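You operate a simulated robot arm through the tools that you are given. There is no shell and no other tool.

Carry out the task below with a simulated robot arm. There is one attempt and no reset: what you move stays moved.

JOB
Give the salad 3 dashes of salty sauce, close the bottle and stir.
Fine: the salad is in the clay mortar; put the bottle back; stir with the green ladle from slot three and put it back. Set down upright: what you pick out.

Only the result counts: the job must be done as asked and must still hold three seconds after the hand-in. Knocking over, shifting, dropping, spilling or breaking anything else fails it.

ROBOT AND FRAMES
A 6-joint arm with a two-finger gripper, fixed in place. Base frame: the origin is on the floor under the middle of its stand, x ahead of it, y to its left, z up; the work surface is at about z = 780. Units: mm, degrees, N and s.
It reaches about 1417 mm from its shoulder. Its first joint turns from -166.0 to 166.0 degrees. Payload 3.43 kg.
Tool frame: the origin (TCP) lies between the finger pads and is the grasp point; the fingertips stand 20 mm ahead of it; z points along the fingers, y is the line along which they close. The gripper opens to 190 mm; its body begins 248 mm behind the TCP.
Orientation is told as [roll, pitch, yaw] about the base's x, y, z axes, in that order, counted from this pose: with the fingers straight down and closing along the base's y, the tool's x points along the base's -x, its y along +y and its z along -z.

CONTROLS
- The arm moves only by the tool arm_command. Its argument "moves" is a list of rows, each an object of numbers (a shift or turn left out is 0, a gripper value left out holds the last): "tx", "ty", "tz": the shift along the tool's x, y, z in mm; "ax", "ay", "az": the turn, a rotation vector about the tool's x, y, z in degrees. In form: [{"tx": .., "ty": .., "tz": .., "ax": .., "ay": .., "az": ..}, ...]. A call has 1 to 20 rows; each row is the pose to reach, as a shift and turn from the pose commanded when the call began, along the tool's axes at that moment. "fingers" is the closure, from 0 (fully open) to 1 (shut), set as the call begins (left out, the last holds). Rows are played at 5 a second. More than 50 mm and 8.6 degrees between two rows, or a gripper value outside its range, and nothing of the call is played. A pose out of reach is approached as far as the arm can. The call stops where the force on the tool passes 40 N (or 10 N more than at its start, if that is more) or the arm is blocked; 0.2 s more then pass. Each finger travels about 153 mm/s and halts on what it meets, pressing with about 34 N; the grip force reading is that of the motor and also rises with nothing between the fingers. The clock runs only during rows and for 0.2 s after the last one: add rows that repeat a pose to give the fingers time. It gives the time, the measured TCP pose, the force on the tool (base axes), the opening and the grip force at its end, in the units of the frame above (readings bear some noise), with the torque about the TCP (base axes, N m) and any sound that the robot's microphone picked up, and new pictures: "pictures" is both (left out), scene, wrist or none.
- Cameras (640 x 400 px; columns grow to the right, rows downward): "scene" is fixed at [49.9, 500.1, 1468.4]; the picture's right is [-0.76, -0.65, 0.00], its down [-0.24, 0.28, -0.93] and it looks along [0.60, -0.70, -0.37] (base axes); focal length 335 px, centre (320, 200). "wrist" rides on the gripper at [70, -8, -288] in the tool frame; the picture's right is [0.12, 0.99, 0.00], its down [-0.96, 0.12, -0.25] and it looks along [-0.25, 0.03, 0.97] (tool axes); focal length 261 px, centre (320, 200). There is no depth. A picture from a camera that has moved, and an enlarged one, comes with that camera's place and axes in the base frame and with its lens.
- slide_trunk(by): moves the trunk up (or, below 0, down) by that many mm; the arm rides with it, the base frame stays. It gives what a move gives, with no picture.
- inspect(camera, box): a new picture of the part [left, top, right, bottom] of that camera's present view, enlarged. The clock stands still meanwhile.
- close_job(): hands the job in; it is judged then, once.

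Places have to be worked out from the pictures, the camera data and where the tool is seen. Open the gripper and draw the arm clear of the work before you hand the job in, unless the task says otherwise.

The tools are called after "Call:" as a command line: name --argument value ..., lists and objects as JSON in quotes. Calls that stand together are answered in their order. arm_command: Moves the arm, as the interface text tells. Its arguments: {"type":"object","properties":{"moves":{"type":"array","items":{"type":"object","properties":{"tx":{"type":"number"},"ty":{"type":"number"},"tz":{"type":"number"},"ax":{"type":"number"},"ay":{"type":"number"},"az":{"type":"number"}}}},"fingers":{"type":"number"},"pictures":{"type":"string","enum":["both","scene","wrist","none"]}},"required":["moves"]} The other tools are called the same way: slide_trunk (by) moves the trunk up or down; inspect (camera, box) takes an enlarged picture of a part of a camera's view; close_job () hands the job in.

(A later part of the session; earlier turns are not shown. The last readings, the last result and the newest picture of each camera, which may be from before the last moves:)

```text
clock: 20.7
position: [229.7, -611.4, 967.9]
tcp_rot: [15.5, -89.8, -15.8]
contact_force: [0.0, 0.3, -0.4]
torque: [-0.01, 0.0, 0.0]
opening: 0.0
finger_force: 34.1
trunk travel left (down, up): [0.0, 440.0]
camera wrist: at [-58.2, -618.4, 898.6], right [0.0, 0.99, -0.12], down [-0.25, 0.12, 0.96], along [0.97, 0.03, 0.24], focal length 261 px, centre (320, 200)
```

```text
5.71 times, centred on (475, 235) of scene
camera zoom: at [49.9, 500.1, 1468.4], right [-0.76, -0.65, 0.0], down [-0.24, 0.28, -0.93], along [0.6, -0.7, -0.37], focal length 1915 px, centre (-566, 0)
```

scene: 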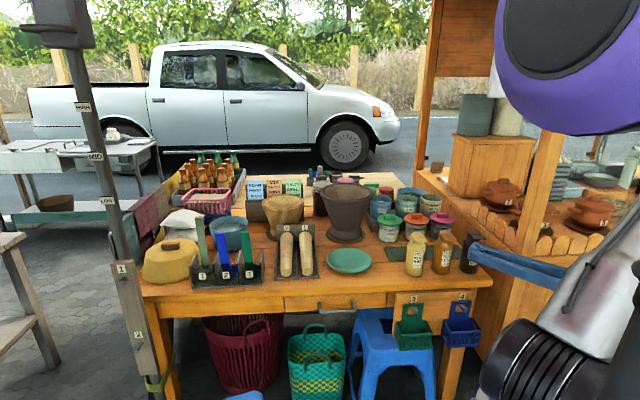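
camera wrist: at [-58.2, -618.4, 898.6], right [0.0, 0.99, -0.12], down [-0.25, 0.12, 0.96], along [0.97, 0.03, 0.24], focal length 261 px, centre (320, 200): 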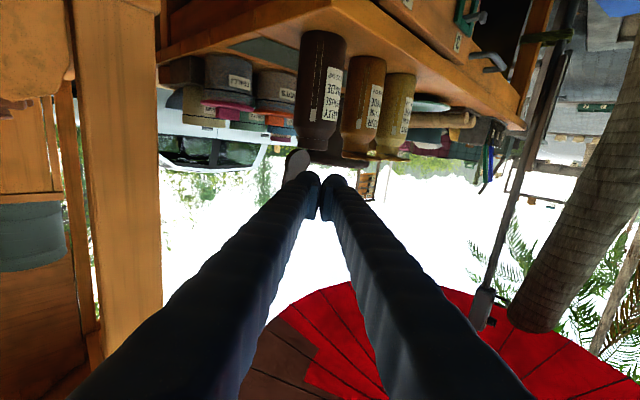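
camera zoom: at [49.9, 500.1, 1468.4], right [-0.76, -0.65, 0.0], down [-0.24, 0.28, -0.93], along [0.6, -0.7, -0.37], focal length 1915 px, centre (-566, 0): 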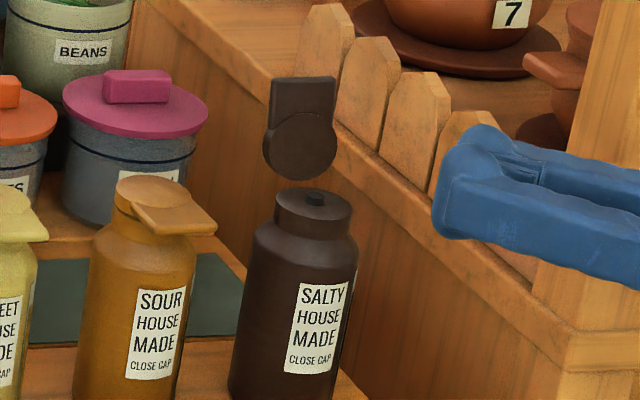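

The lid stays open, so I can grasp the bottle. I open the gripper to about 100 mm, lower to z≈845 and line up with the bottle axis at y=-629.

Call:
arm_command --fingers 0.474 --moves '[{"tz": -10}, {"tx": 40, "ty": -10, "tz": -10}, {"tx": 80, "ty": -18, "tz": -10}, {"tx": 120, "ty": -18, "tz": -10}, {"tx": 123, "ty": -18, "tz": -10}, {"tx": 123, "ty": -18, "tz": -10}]'

Call:
inspect --camera "wrist" --box '[220, 40, 420, 240]'

Call:
inspect --camera "scene" --box '[430, 200, 540, 290]'

```text
clock: 22.1
position: [219.1, -629.4, 845.7]
tcp_rot: [9.9, -89.9, -10.0]
contact_force: [-0.7, 0.2, -0.4]
torque: [0.03, -0.01, 0.0]
opening: 99.9
finger_force: 0.1
trunk travel left (down, up): [0.0, 440.0]
camera wrist: at [-68.7, -636.5, 776.6], right [0.0, 0.99, -0.12], down [-0.25, 0.12, 0.96], along [0.97, 0.03, 0.24], focal length 261 px, centre (320, 200)
```

scene: 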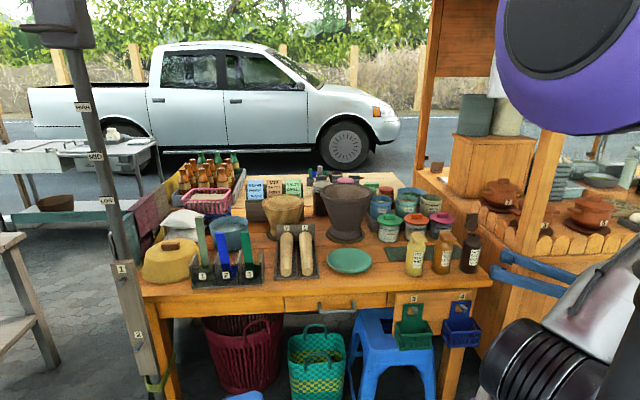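
wrist: 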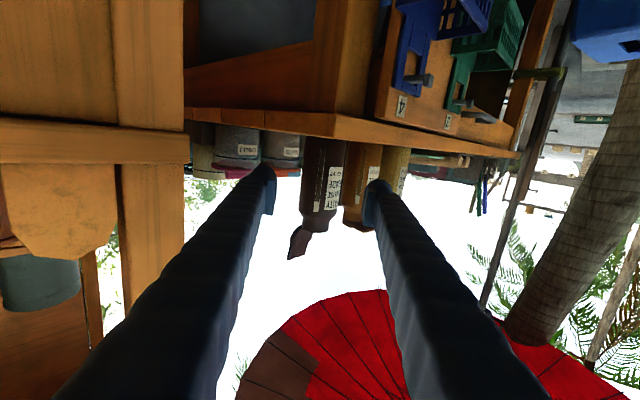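

```text
2.00 times, centred on (320, 140) of wrist
camera zoom: at [-68.7, -636.5, 776.6], right [0.0, 0.99, -0.12], down [-0.25, 0.12, 0.96], along [0.97, 0.03, 0.24], focal length 521 px, centre (320, 320)
```

zoom: 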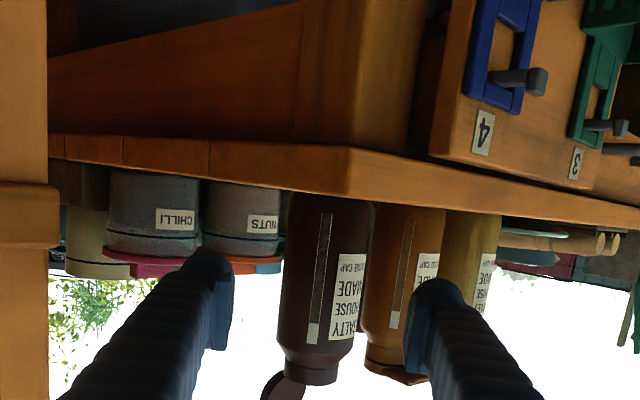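

```text
4.44 times, centred on (485, 245) of scene
camera zoom: at [49.9, 500.1, 1468.4], right [-0.76, -0.65, 0.0], down [-0.24, 0.28, -0.93], along [0.6, -0.7, -0.37], focal length 1490 px, centre (-413, 0)
```

zoom: 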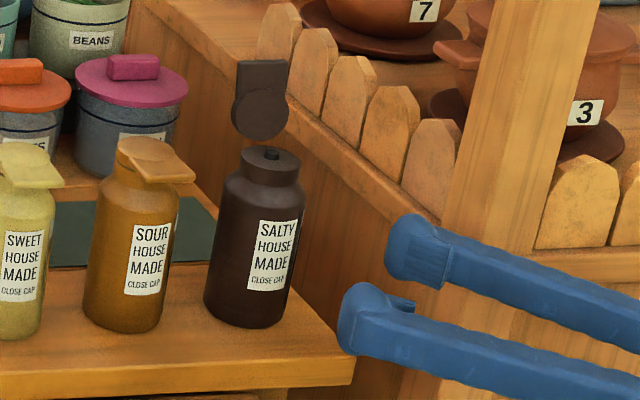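

The bottle is centred between the open fingers. I move forward 101 mm so the pads straddle it at mid-height.

Call:
arm_command --moves '[{"tz": 35}, {"tz": 65}, {"tz": 85}, {"tz": 101}, {"tz": 101}]'

Call:
inspect --camera "scene" --box '[430, 200, 540, 290]'

Call:
inspect --camera "wrist" --box '[220, 40, 420, 240]'

```text
clock: 23.3
position: [321.2, -630.7, 846.5]
tcp_rot: [1.7, -89.9, -2.0]
contact_force: [0.6, 0.1, -0.7]
torque: [-0.01, 0.02, -0.03]
opening: 100.0
finger_force: 0.0
trunk travel left (down, up): [0.0, 440.0]
camera wrist: at [33.0, -637.6, 777.6], right [0.0, 0.99, -0.12], down [-0.24, 0.12, 0.96], along [0.97, 0.03, 0.24], focal length 261 px, centre (320, 200)
```

scene: 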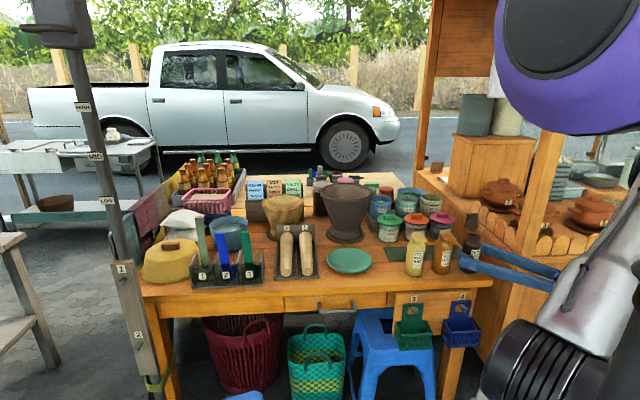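
wrist: 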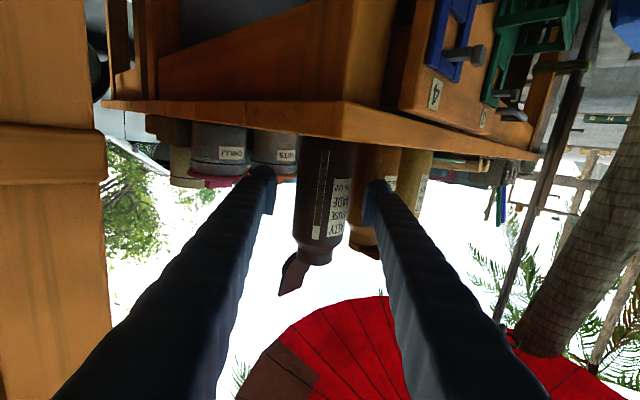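

```text
4.44 times, centred on (485, 245) of scene
camera zoom: at [49.9, 500.1, 1468.4], right [-0.76, -0.65, 0.0], down [-0.24, 0.28, -0.93], along [0.6, -0.7, -0.37], focal length 1490 px, centre (-413, 0)
```

zoom: 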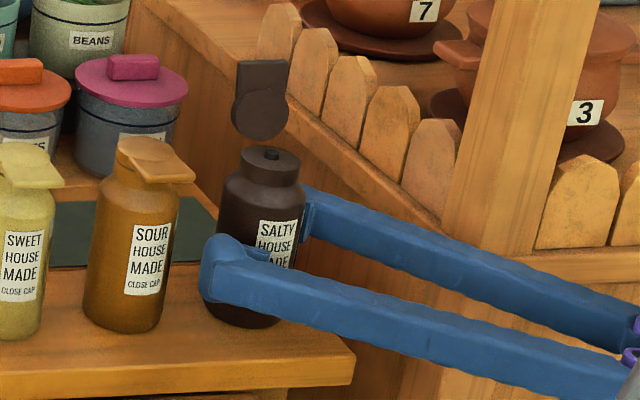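

```text
2.00 times, centred on (320, 140) of wrist
camera zoom: at [33.0, -637.6, 777.6], right [0.0, 0.99, -0.12], down [-0.24, 0.12, 0.96], along [0.97, 0.03, 0.24], focal length 521 px, centre (320, 320)
```

zoom: 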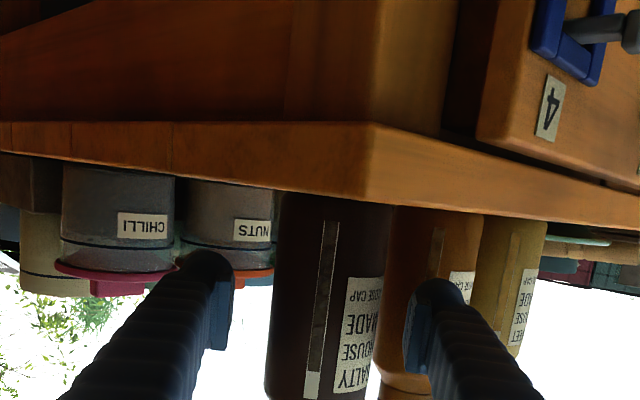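

The bottle axis looks to be about 3 mm to the +y side of the finger centre. I shift by 3 mm and close on it.

Call:
arm_command --moves '[{"ty": 3}, {"ty": 3}]' --pictures "none"

Call:
arm_command --fingers 1 --moves '[{"tz": 0}, {"tz": 0}, {"tz": 0}, {"tz": 0}]'

Call:
inspect --camera "scene" --box '[430, 200, 540, 290]'

```text
clock: 23.9
position: [320.0, -627.1, 846.2]
tcp_rot: [7.0, -89.9, -7.2]
contact_force: [0.2, -0.5, 0.7]
torque: [-0.01, 0.02, 0.0]
opening: 99.7
finger_force: 0.1
trunk travel left (down, up): [0.0, 440.0]
```

```text
clock: 24.9
position: [319.8, -628.7, 846.7]
tcp_rot: [7.6, -89.9, -7.7]
contact_force: [1.6, -0.8, 1.2]
torque: [-0.03, 0.06, 0.0]
opening: 56.4
finger_force: 33.5
trunk travel left (down, up): [0.0, 440.0]
camera wrist: at [32.0, -634.2, 777.2], right [0.0, 0.99, -0.12], down [-0.25, 0.12, 0.96], along [0.97, 0.03, 0.24], focal length 261 px, centre (320, 200)
```

scene: 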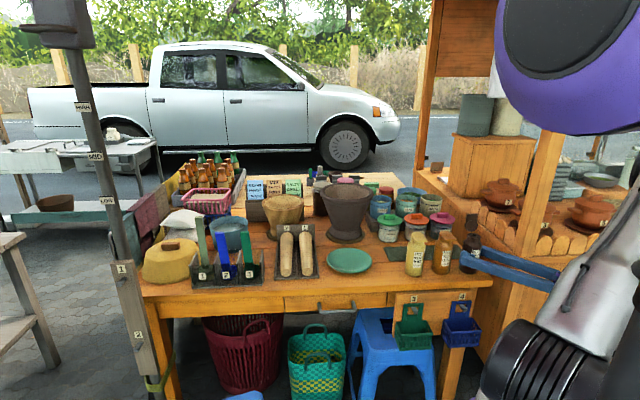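
wrist: 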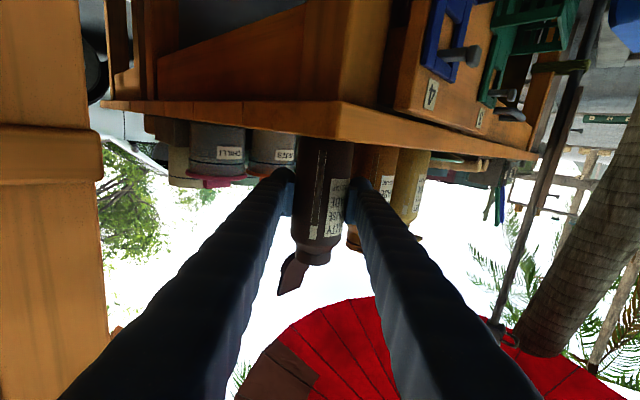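

```text
4.44 times, centred on (485, 245) of scene
camera zoom: at [49.9, 500.1, 1468.4], right [-0.76, -0.65, 0.0], down [-0.24, 0.28, -0.93], along [0.6, -0.7, -0.37], focal length 1490 px, centre (-413, 0)
```

zoom: 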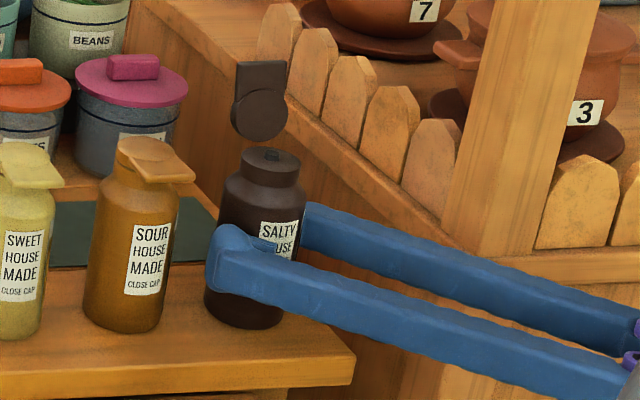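

The bottle is gripped (opening 56 mm) and still upright. I note the return pose (319.8, -628.7, 846.7) and lift it straight up.

Call:
arm_command --moves '[{"tx": -15}, {"tx": -40}, {"tx": -70}, {"tx": -105}, {"tx": -140}, {"tx": -175}, {"tx": -210}, {"tx": -240}, {"tx": -240}]'

Call:
inspect --camera "scene" --box '[420, 120, 560, 280]'

```text
clock: 26.9
position: [320.0, -626.6, 1086.4]
tcp_rot: [4.5, -89.9, -4.9]
contact_force: [-1.0, 0.5, -5.7]
torque: [-0.03, 0.02, -0.06]
opening: 56.3
finger_force: 33.7
trunk travel left (down, up): [0.0, 440.0]
camera wrist: at [31.7, -632.9, 1017.3], right [0.0, 0.99, -0.12], down [-0.24, 0.12, 0.96], along [0.97, 0.03, 0.24], focal length 261 px, centre (320, 200)
```

scene: 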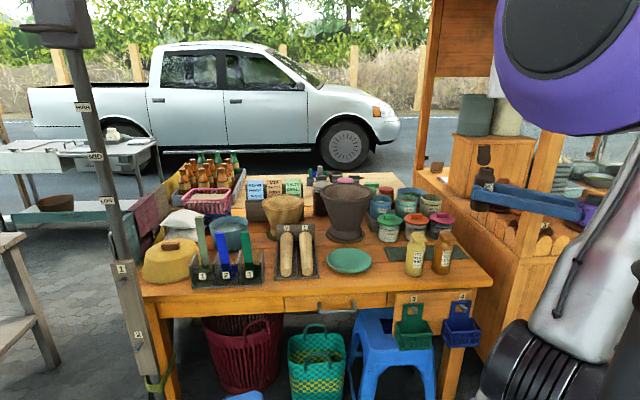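
wrist: 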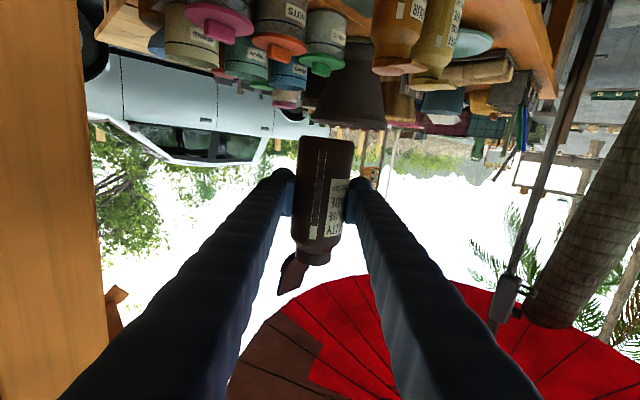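

```text
2.50 times, centred on (490, 200) of scene
camera zoom: at [49.9, 500.1, 1468.4], right [-0.76, -0.65, 0.0], down [-0.24, 0.28, -0.93], along [0.6, -0.7, -0.37], focal length 838 px, centre (-105, 200)
```

zoom: 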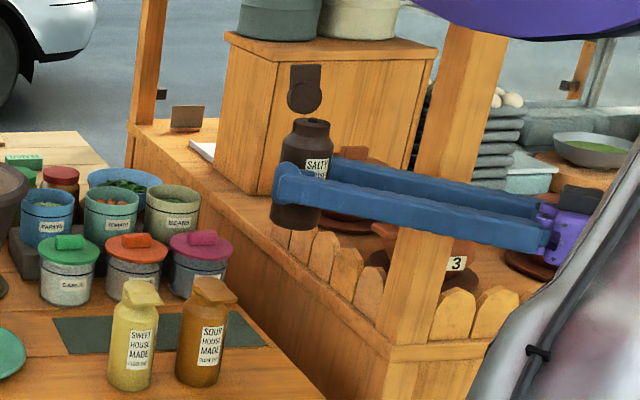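

The bottle (about 0.55 kg) is lifted with its lid still open. I take a reference picture of its level window.

Call:
inspect --camera "wrist" --box '[270, 130, 370, 300]'

```text
2.35 times, centred on (320, 215) of wrist
camera zoom: at [31.7, -632.9, 1017.3], right [0.0, 0.99, -0.12], down [-0.24, 0.12, 0.96], along [0.97, 0.03, 0.24], focal length 613 px, centre (320, 165)
```

zoom: 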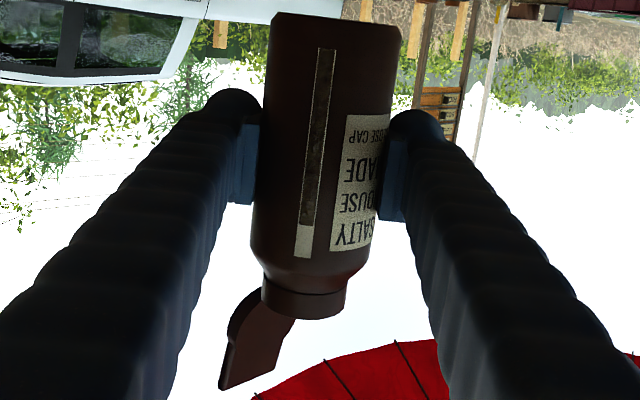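

The path at z≈1090 clears everything on the table. I carry the bottle level toward the mortar.

Call:
arm_command --moves '[{"tx": -8, "tz": 25}, {"tx": -16, "tz": 60, "ty": 4}, {"tx": -24, "tz": 100, "ty": 8}, {"tx": -30, "tz": 142, "ty": 12}, {"tx": -30, "tz": 184, "ty": 16}, {"tx": -30, "tz": 226, "ty": 20}, {"tx": -30, "tz": 268, "ty": 24}, {"tx": -30, "tz": 310, "ty": 28}, {"tx": -30, "tz": 350, "ty": 28}, {"tx": -30, "tz": 385, "ty": 28}, {"tx": -30, "tz": 410, "ty": 28}, {"tx": -30, "tz": 420, "ty": 28}]'

```text
clock: 29.5
position: [741.1, -600.7, 1113.9]
tcp_rot: [15.3, -89.8, -15.6]
contact_force: [0.5, -0.5, -5.5]
torque: [0.01, 0.02, -0.04]
opening: 56.2
finger_force: 33.9
trunk travel left (down, up): [0.0, 440.0]
camera wrist: at [453.1, -607.3, 1044.8], right [0.0, 0.99, -0.12], down [-0.24, 0.12, 0.96], along [0.97, 0.02, 0.24], focal length 261 px, centre (320, 200)
```

scene: 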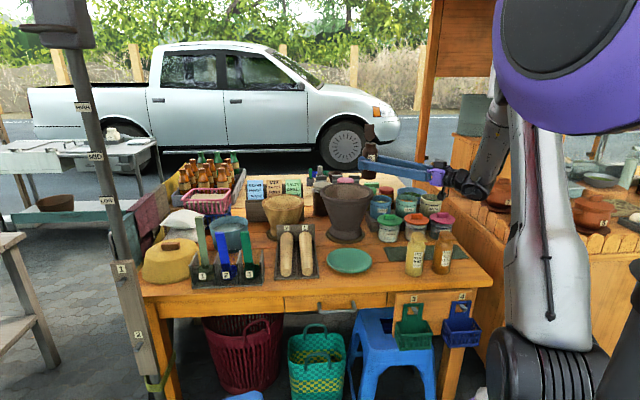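
wrist: 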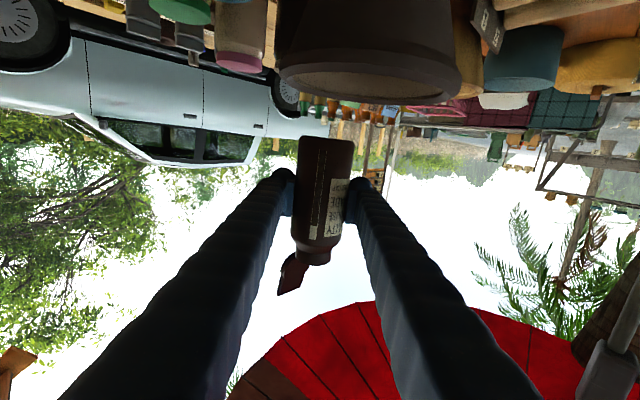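

The bottle is beside the mortar. I tip it toward (0.83, 0.56), so the lid hangs at the side, but only to 60° for now while lowering a little, to check the geometry.

Call:
arm_command --moves '[{"ay": 6.6, "az": -4.5, "tx": 6}, {"ay": 13.3, "az": -9, "tx": 12}, {"ay": 19.9, "az": -13.4, "tx": 18}, {"ay": 26.6, "az": -17.9, "tx": 24}, {"ay": 33.2, "az": -22.4, "tx": 30}, {"ay": 39.8, "az": -26.9, "tx": 36}, {"ay": 46.5, "az": -31.4, "tx": 40}, {"ay": 49.8, "az": -33.6, "tx": 44}, {"ay": 49.8, "az": -33.6, "tx": 44}]'

Call:
inspect --camera "scene" --box '[300, 100, 460, 250]'

```text
clock: 31.5
position: [741.7, -601.0, 1070.5]
tcp_rot: [-33.9, -29.6, 33.7]
contact_force: [0.2, 0.2, -6.4]
torque: [-0.01, -0.04, -0.06]
opening: 56.3
finger_force: 33.7
trunk travel left (down, up): [0.0, 440.0]
camera wrist: at [505.3, -574.2, 1247.4], right [-0.32, 0.78, -0.54], down [0.51, 0.62, 0.6], along [0.8, -0.08, -0.59], focal length 261 px, centre (320, 200)
```

scene: 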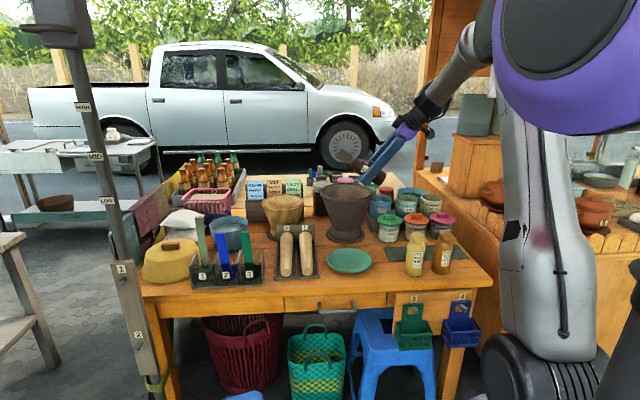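
wrist: 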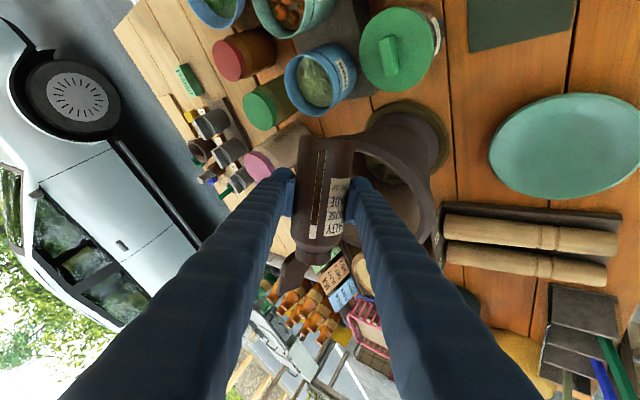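

```text
2.67 times, centred on (380, 175) of scene
camera zoom: at [49.9, 500.1, 1468.4], right [-0.76, -0.65, 0.0], down [-0.24, 0.28, -0.93], along [0.6, -0.7, -0.37], focal length 894 px, centre (160, 267)
```

zoom: 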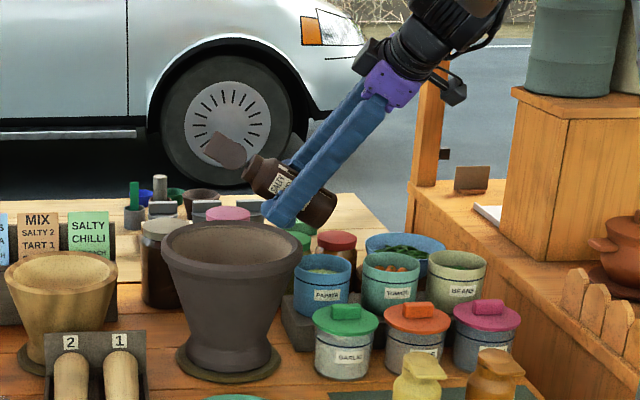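

The nozzle will sit over the mortar's middle and the lid hangs clear at the side. I tip to about 95° briefly, 15 mm lower, and return to 75° while listening for a dash.

Call:
arm_command --moves '[{"ay": 6.6, "az": -4.5, "tx": 3, "ty": 3, "tz": 4}, {"ay": 13.3, "az": -9, "tx": 7.5, "ty": 7.3, "tz": 10.8}, {"ay": 19.9, "az": -13.4, "tx": 7.5, "ty": 7.3, "tz": 10.8}, {"ay": 26.6, "az": -17.9, "tx": 7.5, "ty": 7.3, "tz": 10.8}, {"ay": 29, "az": -19.6, "tx": 7.5, "ty": 7.3, "tz": 10.8}, {"ay": 26.6, "az": -17.9, "tx": 7.5, "ty": 7.3, "tz": 10.8}, {"ay": 19.9, "az": -13.4, "tx": 7.5, "ty": 7.3, "tz": 10.8}, {"ay": 13.3, "az": -9, "tx": 7.5, "ty": 7.3, "tz": 10.8}]'

Call:
inspect --camera "wrist" --box '[270, 120, 390, 280]'

```text
clock: 33.3
position: [741.2, -601.0, 1056.1]
tcp_rot: [-34.0, -13.9, 33.7]
contact_force: [-0.3, 0.1, -6.0]
torque: [-0.01, -0.03, -0.02]
opening: 56.2
finger_force: 33.6
trunk travel left (down, up): [0.0, 440.0]
camera wrist: at [550.6, -542.7, 1275.9], right [-0.44, 0.69, -0.57], down [0.62, 0.69, 0.37], along [0.65, -0.19, -0.74], focal length 261 px, centre (320, 200)
```

scene: 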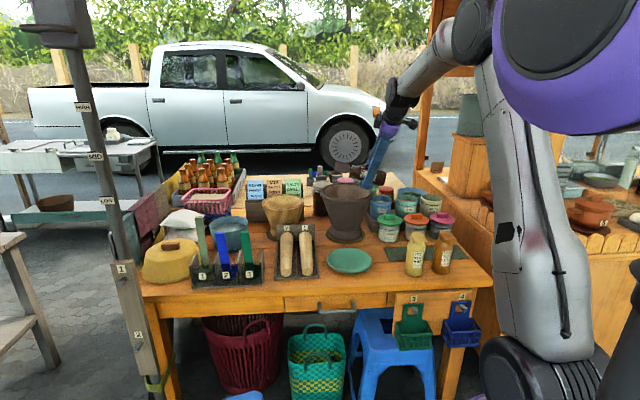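
wrist: 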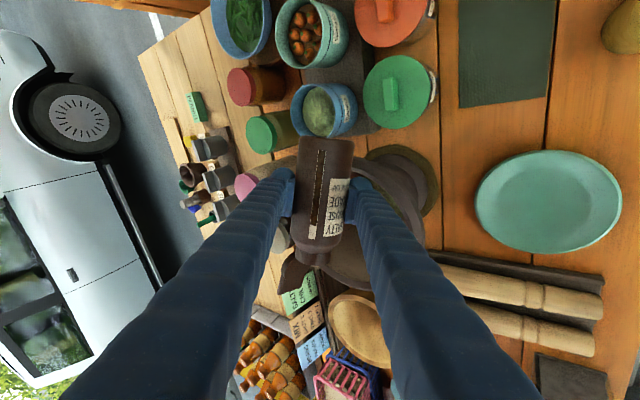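

```text
2.50 times, centred on (330, 200) of wrist
camera zoom: at [550.6, -542.7, 1275.9], right [-0.44, 0.69, -0.57], down [0.62, 0.69, 0.37], along [0.65, -0.19, -0.74], focal length 652 px, centre (295, 200)
```

zoom: 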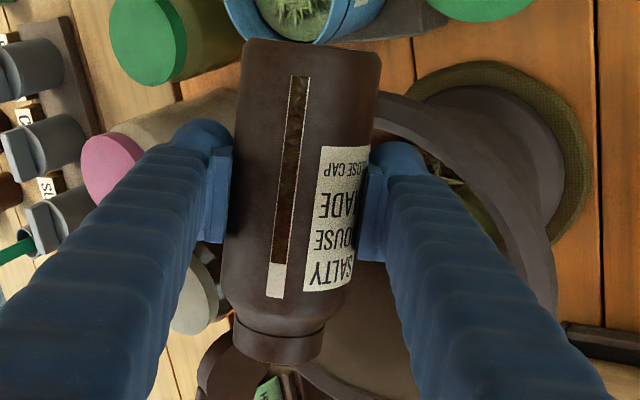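

No sound came and the level is unchanged at 95°. Next I tip to about 118° briefly and come back.

Call:
arm_command --moves '[{"ay": 6.6, "az": -4.5}, {"ay": 13.3, "az": -9}, {"ay": 19.9, "az": -13.4}, {"ay": 26.6, "az": -17.9}, {"ay": 33.2, "az": -22.4}, {"ay": 34.9, "az": -23.5}, {"ay": 29, "az": -19.6}, {"ay": 22.4, "az": -15.1}, {"ay": 15.8, "az": -10.6}, {"ay": 9, "az": -6.1}, {"ay": 3, "az": -2}]'

Call:
inspect --camera "wrist" --box '[270, 120, 390, 280]'

```text
clock: 35.7
position: [740.7, -600.8, 1056.1]
tcp_rot: [-34.1, -10.3, 33.8]
contact_force: [0.1, 0.2, -6.2]
torque: [-0.03, -0.03, -0.05]
opening: 56.4
finger_force: 33.7
trunk travel left (down, up): [0.0, 440.0]
camera wrist: at [562.6, -534.7, 1283.5], right [-0.47, 0.67, -0.57], down [0.64, 0.71, 0.31], along [0.61, -0.21, -0.76], focal length 261 px, centre (320, 200)
```

scene: 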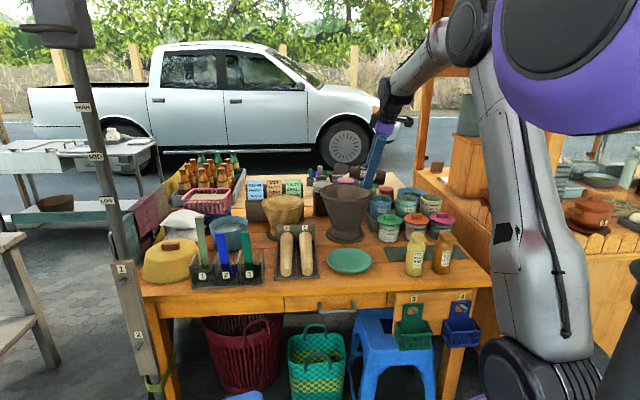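
wrist: 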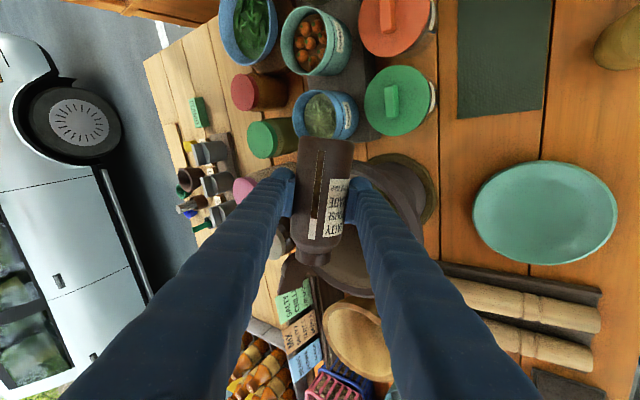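

```text
2.50 times, centred on (330, 200) of wrist
camera zoom: at [562.6, -534.7, 1283.5], right [-0.47, 0.67, -0.57], down [0.64, 0.71, 0.31], along [0.61, -0.21, -0.76], focal length 652 px, centre (295, 200)
```

zoom: 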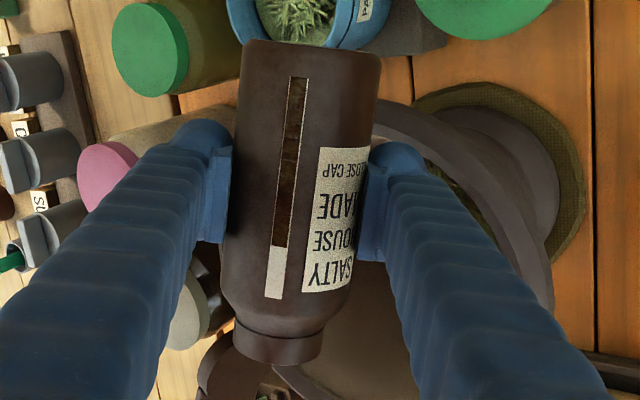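

The level window dropped clearly (white part from about 15 % to 24 %), so sauce came out this time. I look into the mortar and measure the level more closely before going on.

Call:
inspect --camera "wrist" --box '[310, 135, 350, 245]'

Call:
inspect --camera "wrist" --box '[340, 150, 440, 300]'

Call:
inspect --camera "scene" --box '[310, 130, 430, 240]'

```text
3.64 times, centred on (330, 190) of wrist
camera zoom: at [562.6, -534.7, 1283.5], right [-0.47, 0.67, -0.57], down [0.64, 0.71, 0.31], along [0.61, -0.21, -0.76], focal length 948 px, centre (284, 236)
```

zoom: 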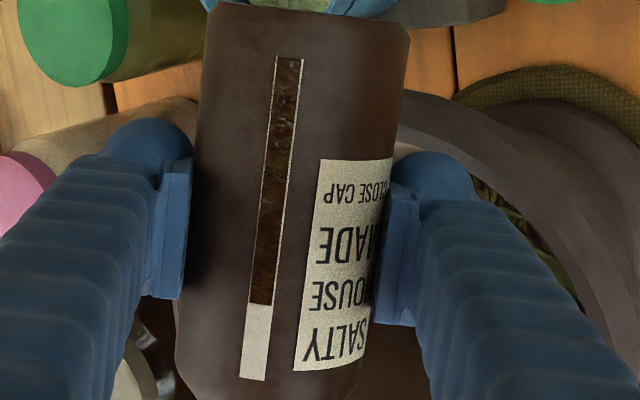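

```text
2.67 times, centred on (390, 225) of wrist
camera zoom: at [562.6, -534.7, 1283.5], right [-0.47, 0.67, -0.57], down [0.64, 0.71, 0.31], along [0.61, -0.21, -0.76], focal length 695 px, centre (133, 133)
```

zoom: 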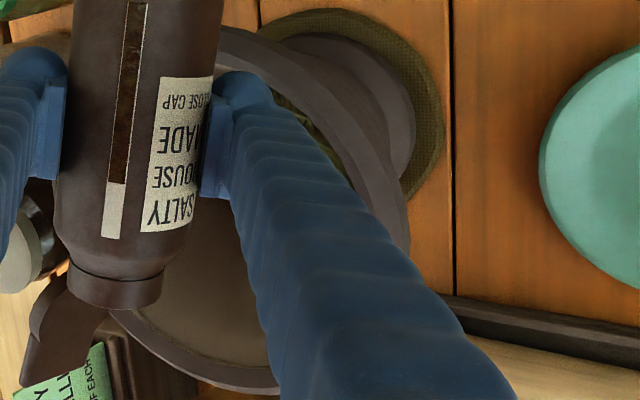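

```text
3.64 times, centred on (370, 185) of scene
camera zoom: at [49.9, 500.1, 1468.4], right [-0.76, -0.65, 0.0], down [-0.24, 0.28, -0.93], along [0.6, -0.7, -0.37], focal length 1219 px, centre (138, 254)
```

zoom: 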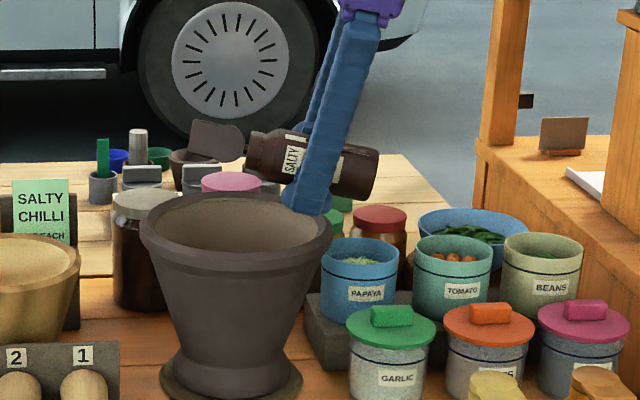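

The clock stands still between calls, so I tip in small steps and read the level window after each one. First I go to about 100°.

Call:
arm_command --moves '[{"ay": 6.6, "az": -4.5}, {"ay": 13.3, "az": -9}, {"ay": 16.6, "az": -11.2}]' --pictures "none"

Call:
inspect --camera "wrist" --box '[310, 135, 350, 245]'

Call:
inspect --camera "scene" --box '[310, 130, 430, 240]'

```text
clock: 36.5
position: [741.7, -600.7, 1055.3]
tcp_rot: [-34.0, 9.9, 33.9]
contact_force: [0.2, 0.0, -6.3]
torque: [0.0, -0.02, 0.0]
opening: 56.0
finger_force: 33.5
trunk travel left (down, up): [0.0, 440.0]
```

```text
3.64 times, centred on (330, 190) of wrist
camera zoom: at [633.9, -487.9, 1307.3], right [-0.64, 0.57, -0.52], down [0.68, 0.73, -0.03], along [0.37, -0.37, -0.85], focal length 948 px, centre (284, 236)
```

zoom: 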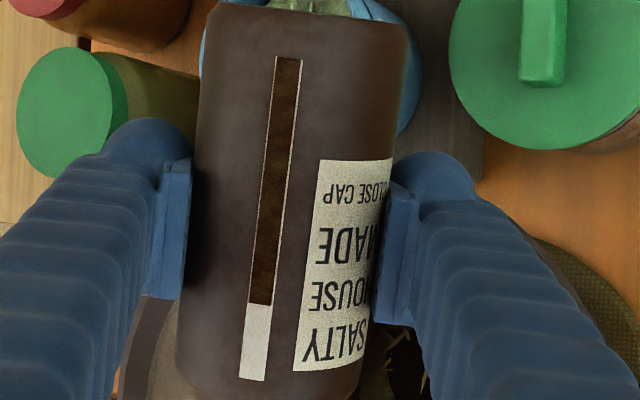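

```text
3.64 times, centred on (370, 185) of scene
camera zoom: at [49.9, 500.1, 1468.4], right [-0.76, -0.65, 0.0], down [-0.24, 0.28, -0.93], along [0.6, -0.7, -0.37], focal length 1219 px, centre (138, 254)
```

zoom: 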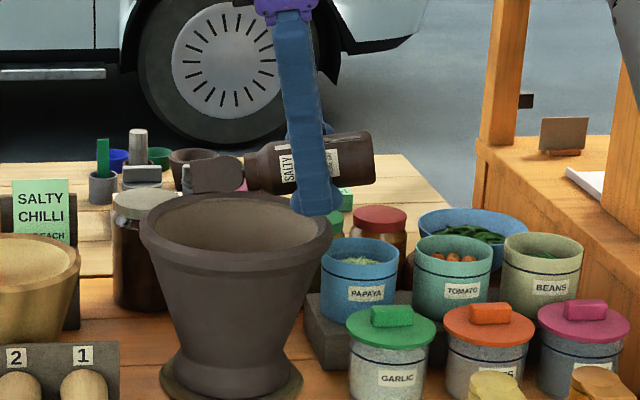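

At about 100° there is no change. I step on to about 106°.

Call:
arm_command --moves '[{"ay": 5, "az": -3.4}]' --pictures "none"

Call:
inspect --camera "wrist" --box '[310, 135, 350, 245]'

Call:
inspect --camera "wrist" --box '[270, 200, 390, 310]'

```text
clock: 36.9
position: [742.3, -598.9, 1054.6]
tcp_rot: [-33.8, 16.0, 33.8]
contact_force: [-1.1, -0.3, -6.6]
torque: [0.11, -0.1, 0.04]
opening: 56.3
finger_force: 34.2
trunk travel left (down, up): [0.0, 440.0]
```

```text
3.64 times, centred on (330, 190) of wrist
camera zoom: at [656.1, -473.5, 1308.3], right [-0.68, 0.54, -0.5], down [0.67, 0.73, -0.13], along [0.29, -0.42, -0.86], focal length 948 px, centre (284, 236)
```

zoom: 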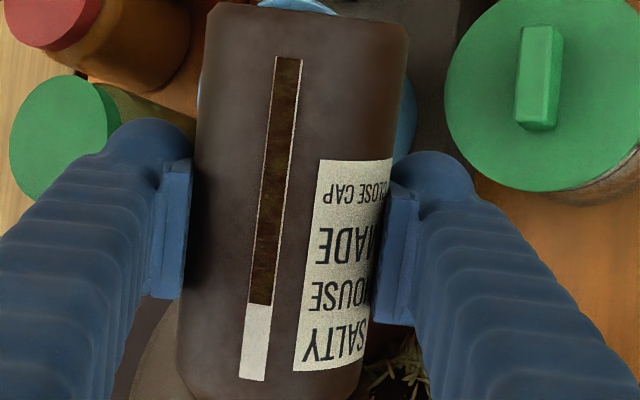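

```text
3.64 times, centred on (330, 255) of wrist
camera zoom: at [656.1, -473.5, 1308.3], right [-0.68, 0.54, -0.5], down [0.67, 0.73, -0.13], along [0.29, -0.42, -0.86], focal length 948 px, centre (284, 0)
```

zoom: 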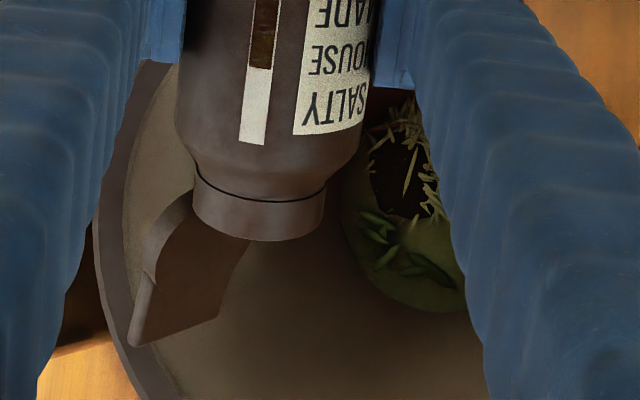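

A dark sauce patch from the first release is visible on the salad. The level is unchanged at 106°, so I step to about 112°.

Call:
arm_command --moves '[{"ay": 5, "az": -3.4}]' --pictures "none"

Call:
inspect --camera "wrist" --box '[310, 135, 350, 245]'

Call:
inspect --camera "wrist" --box '[270, 200, 390, 310]'

```text
clock: 37.3
position: [742.4, -600.9, 1055.0]
tcp_rot: [-33.8, 22.1, 33.9]
contact_force: [-1.4, -0.6, -5.8]
torque: [0.11, -0.08, 0.08]
opening: 56.3
finger_force: 34.1
trunk travel left (down, up): [0.0, 440.0]
```

```text
3.64 times, centred on (330, 190) of wrist
camera zoom: at [677.7, -458.9, 1307.7], right [-0.72, 0.51, -0.47], down [0.65, 0.72, -0.23], along [0.22, -0.47, -0.85], focal length 948 px, centre (284, 236)
```

zoom: 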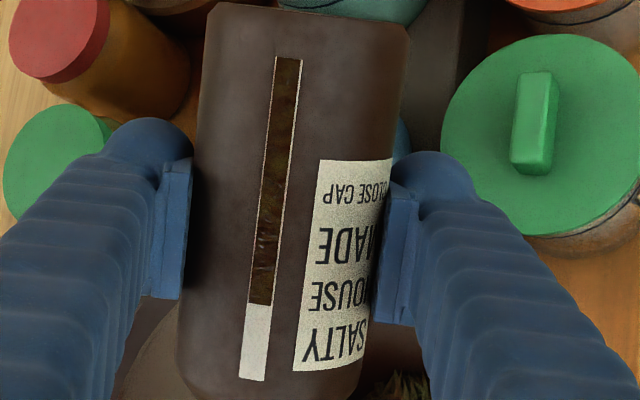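

```text
3.64 times, centred on (330, 255) of wrist
camera zoom: at [677.7, -458.9, 1307.7], right [-0.72, 0.51, -0.47], down [0.65, 0.72, -0.23], along [0.22, -0.47, -0.85], focal length 948 px, centre (284, 0)
```

zoom: 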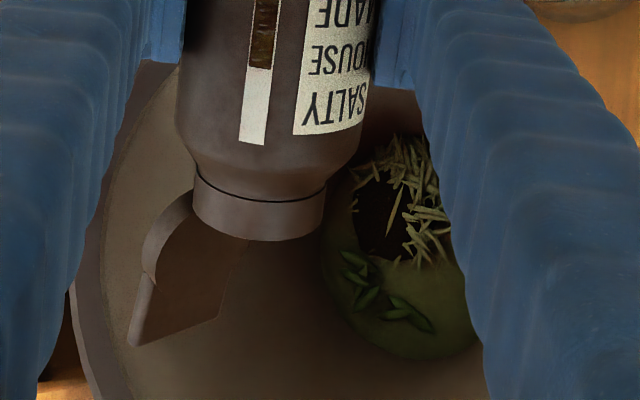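

Still no change at 112°. I step to about 118°.

Call:
arm_command --moves '[{"ay": 5, "az": -3.4}]' --pictures "none"

Call:
inspect --camera "wrist" --box '[310, 135, 350, 245]'

Call:
inspect --camera "wrist" --box '[270, 200, 390, 310]'

```text
clock: 37.7
position: [740.8, -599.3, 1055.9]
tcp_rot: [-33.9, 28.0, 33.9]
contact_force: [-0.7, -1.1, -5.9]
torque: [0.13, -0.17, 0.09]
opening: 56.6
finger_force: 34.2
trunk travel left (down, up): [0.0, 440.0]
```

```text
3.64 times, centred on (330, 190) of wrist
camera zoom: at [699.0, -444.3, 1304.2], right [-0.76, 0.48, -0.43], down [0.63, 0.7, -0.33], along [0.15, -0.52, -0.84], focal length 948 px, centre (284, 236)
```

zoom: 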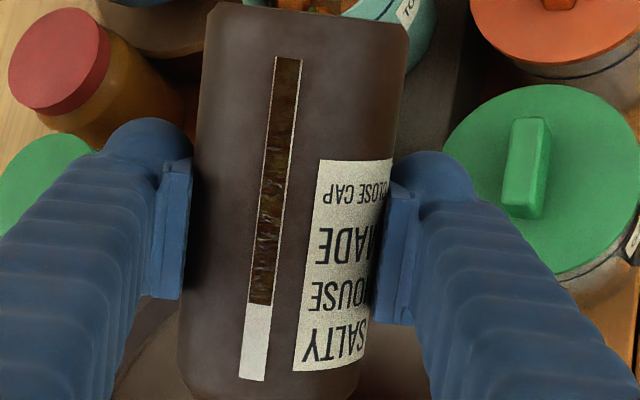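

```text
3.64 times, centred on (330, 255) of wrist
camera zoom: at [699.0, -444.3, 1304.2], right [-0.76, 0.48, -0.43], down [0.63, 0.7, -0.33], along [0.15, -0.52, -0.84], focal length 948 px, centre (284, 0)
```

zoom: 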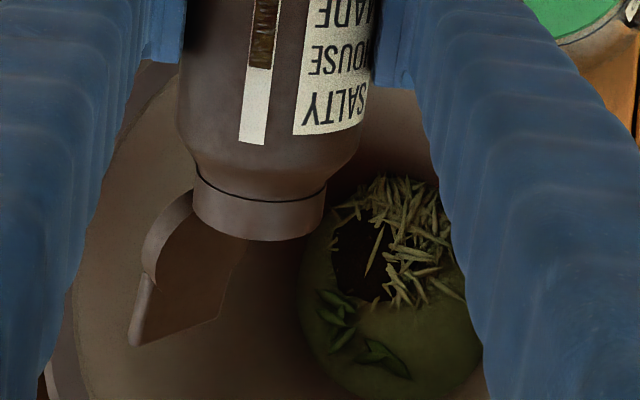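

No release yet at 118° this time. I hold here for one more row to see whether it depends on dwell time.

Call:
arm_command --moves '[{"ay": 0}]' --pictures "none"

Call:
inspect --camera "wrist" --box '[310, 135, 350, 245]'

Call:
inspect --camera "scene" --box '[310, 130, 430, 240]'

```text
clock: 38.1
position: [741.0, -600.1, 1056.7]
tcp_rot: [-33.9, 28.0, 33.9]
contact_force: [-0.2, 0.0, -5.3]
torque: [0.06, -0.14, 0.04]
opening: 56.2
finger_force: 34.1
trunk travel left (down, up): [0.0, 440.0]
```

```text
3.64 times, centred on (330, 190) of wrist
camera zoom: at [699.1, -443.7, 1304.4], right [-0.76, 0.48, -0.43], down [0.63, 0.7, -0.33], along [0.15, -0.52, -0.84], focal length 948 px, centre (284, 236)
```

zoom: 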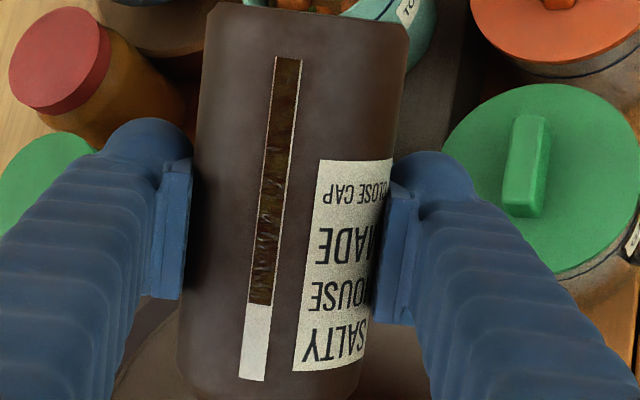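

```text
3.64 times, centred on (370, 185) of scene
camera zoom: at [49.9, 500.1, 1468.4], right [-0.76, -0.65, 0.0], down [-0.24, 0.28, -0.93], along [0.6, -0.7, -0.37], focal length 1219 px, centre (138, 254)
```

zoom: 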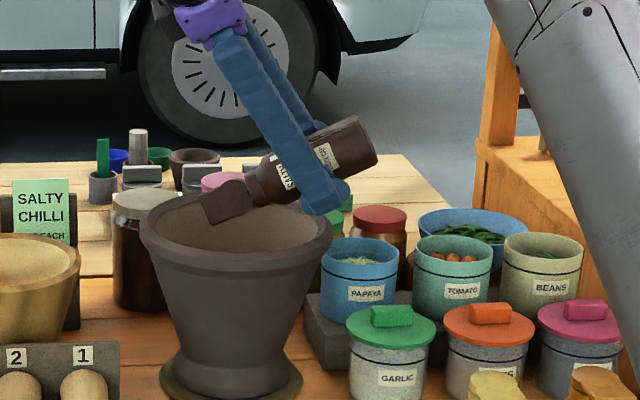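

There is no continuous flow, so a dash seems to come once per tip and must be re-armed by standing the bottle up again. I return to about 40° from vertical and check.

Call:
arm_command --moves '[{"ay": -6.8, "az": 4.6}, {"ay": -13.6, "az": 9.2}, {"ay": -20.4, "az": 13.8}, {"ay": -27.2, "az": 18.3}, {"ay": -34, "az": 22.9}, {"ay": -40.8, "az": 27.5}, {"ay": -47.6, "az": 32.1}, {"ay": -54.4, "az": 36.7}, {"ay": -61.2, "az": 41.3}, {"ay": -65, "az": 43.9}]' --pictures "scene"

Call:
inspect --camera "wrist" --box '[310, 135, 350, 245]'

```text
clock: 40.3
position: [742.1, -601.2, 1053.9]
tcp_rot: [-33.8, -50.5, 33.6]
contact_force: [0.1, 0.3, -6.7]
torque: [0.0, -0.05, -0.02]
opening: 56.1
finger_force: 33.8
trunk travel left (down, up): [0.0, 440.0]
```

scene: 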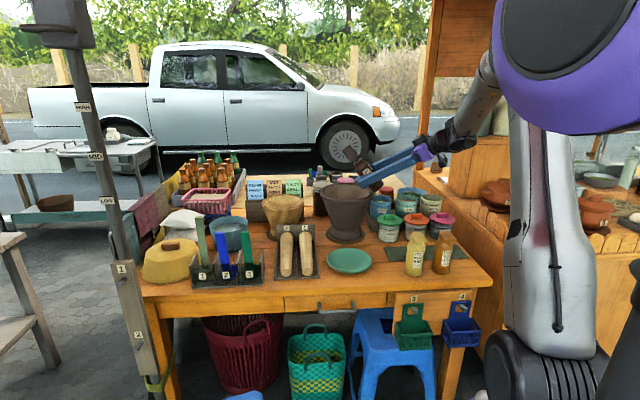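

```text
3.64 times, centred on (330, 190) of wrist
camera zoom: at [463.0, -601.9, 1156.3], right [-0.17, 0.88, -0.44], down [0.29, 0.47, 0.83], along [0.94, 0.01, -0.33], focal length 948 px, centre (284, 236)
```

zoom: 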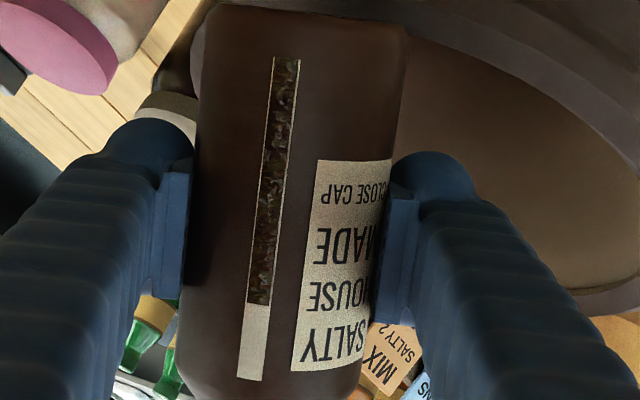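

The level is unchanged and the tip is now about 40°. I tip again to about 96° and then step on.

Call:
arm_command --moves '[{"ay": 6.8, "az": -4.6}, {"ay": 13.6, "az": -9.2}, {"ay": 20.4, "az": -13.8}, {"ay": 27.2, "az": -18.3}, {"ay": 34, "az": -22.9}, {"ay": 40.8, "az": -27.5}, {"ay": 47, "az": -31.7}]' --pictures "none"

Call:
inspect --camera "wrist" --box '[310, 135, 350, 245]'

```text
clock: 41.9
position: [741.1, -601.9, 1055.9]
tcp_rot: [-34.0, 6.4, 33.8]
contact_force: [-0.2, 0.0, -6.4]
torque: [0.04, -0.04, -0.03]
opening: 56.2
finger_force: 34.1
trunk travel left (down, up): [0.0, 440.0]
```

```text
3.64 times, centred on (330, 190) of wrist
camera zoom: at [620.5, -496.7, 1305.3], right [-0.61, 0.58, -0.54], down [0.68, 0.73, 0.03], along [0.41, -0.34, -0.84], focal length 948 px, centre (284, 236)
```

zoom: 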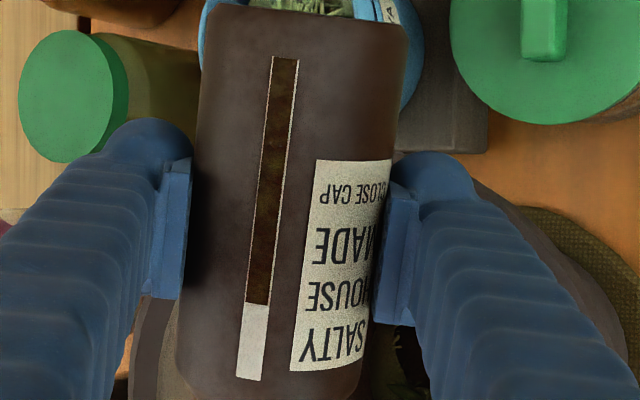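

The tip is 96° with no change. I step to about 106°.

Call:
arm_command --moves '[{"ay": 4, "az": -2.7}, {"ay": 8, "az": -5.4}]' --pictures "none"

Call:
inspect --camera "wrist" --box '[310, 135, 350, 245]'

Call:
inspect --camera "wrist" --box '[270, 200, 390, 310]'

```text
clock: 42.5
position: [741.5, -600.7, 1055.0]
tcp_rot: [-33.9, 16.0, 33.7]
contact_force: [0.9, -1.7, -6.3]
torque: [0.03, 0.0, -0.04]
opening: 56.5
finger_force: 33.8
trunk travel left (down, up): [0.0, 440.0]
```

```text
3.64 times, centred on (330, 190) of wrist
camera zoom: at [656.4, -473.5, 1308.0], right [-0.68, 0.54, -0.5], down [0.67, 0.73, -0.13], along [0.29, -0.42, -0.86], focal length 948 px, centre (284, 236)
```

zoom: 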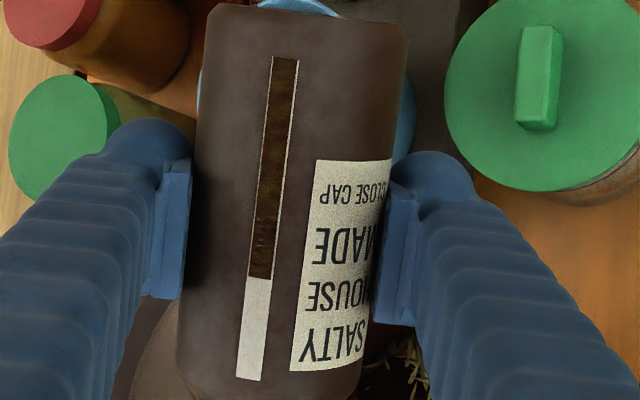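

```text
3.64 times, centred on (330, 255) of wrist
camera zoom: at [656.4, -473.5, 1308.0], right [-0.68, 0.54, -0.5], down [0.67, 0.73, -0.13], along [0.29, -0.42, -0.86], focal length 948 px, centre (284, 0)
```

zoom: 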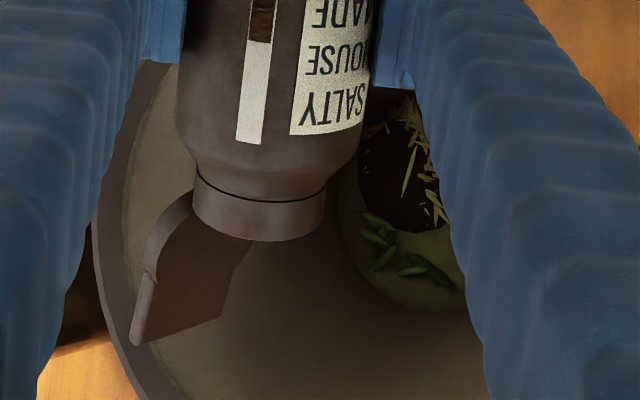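

The second dash came out between 96° and 106°: the white part went from 23 % to 31 %, the same step as the first. That makes two dashes, so I stand the bottle back up to 40° to re-arm.

Call:
arm_command --moves '[{"ay": -6.8, "az": 4.6}, {"ay": -13.6, "az": 9.2}, {"ay": -20.4, "az": 13.8}, {"ay": -27.2, "az": 18.3}, {"ay": -34, "az": 22.9}, {"ay": -40.8, "az": 27.5}, {"ay": -47.6, "az": 32.1}, {"ay": -54.4, "az": 36.7}, {"ay": -55.5, "az": 37.4}]' --pictures "none"

Call:
inspect --camera "wrist" --box '[310, 135, 350, 245]'

Call:
inspect --camera "scene" --box '[310, 130, 430, 240]'

```text
clock: 44.5
position: [741.0, -599.8, 1054.6]
tcp_rot: [-33.8, -51.0, 33.7]
contact_force: [-0.5, -1.2, -6.2]
torque: [0.06, -0.08, 0.08]
opening: 56.4
finger_force: 34.0
trunk travel left (down, up): [0.0, 440.0]
```

```text
3.64 times, centred on (330, 190) of wrist
camera zoom: at [461.8, -602.9, 1153.8], right [-0.16, 0.88, -0.44], down [0.28, 0.47, 0.84], along [0.95, 0.01, -0.33], focal length 948 px, centre (284, 236)
```

zoom: 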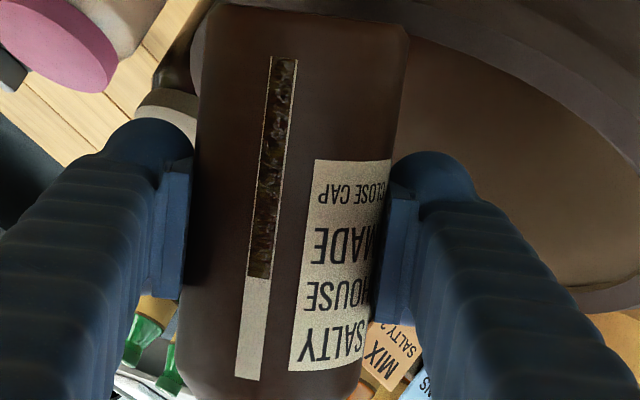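

```text
3.64 times, centred on (370, 185) of scene
camera zoom: at [49.9, 500.1, 1468.4], right [-0.76, -0.65, 0.0], down [-0.24, 0.28, -0.93], along [0.6, -0.7, -0.37], focal length 1219 px, centre (138, 254)
```

zoom: 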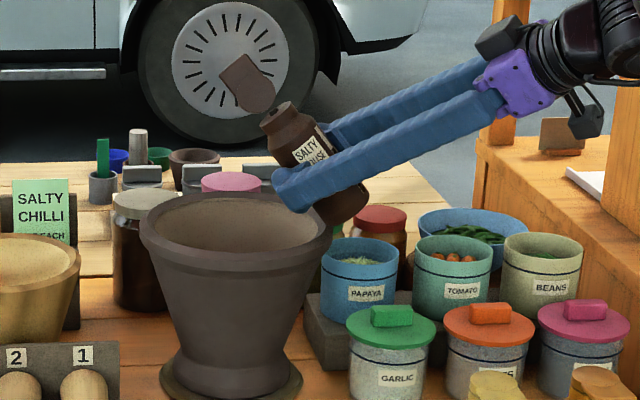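

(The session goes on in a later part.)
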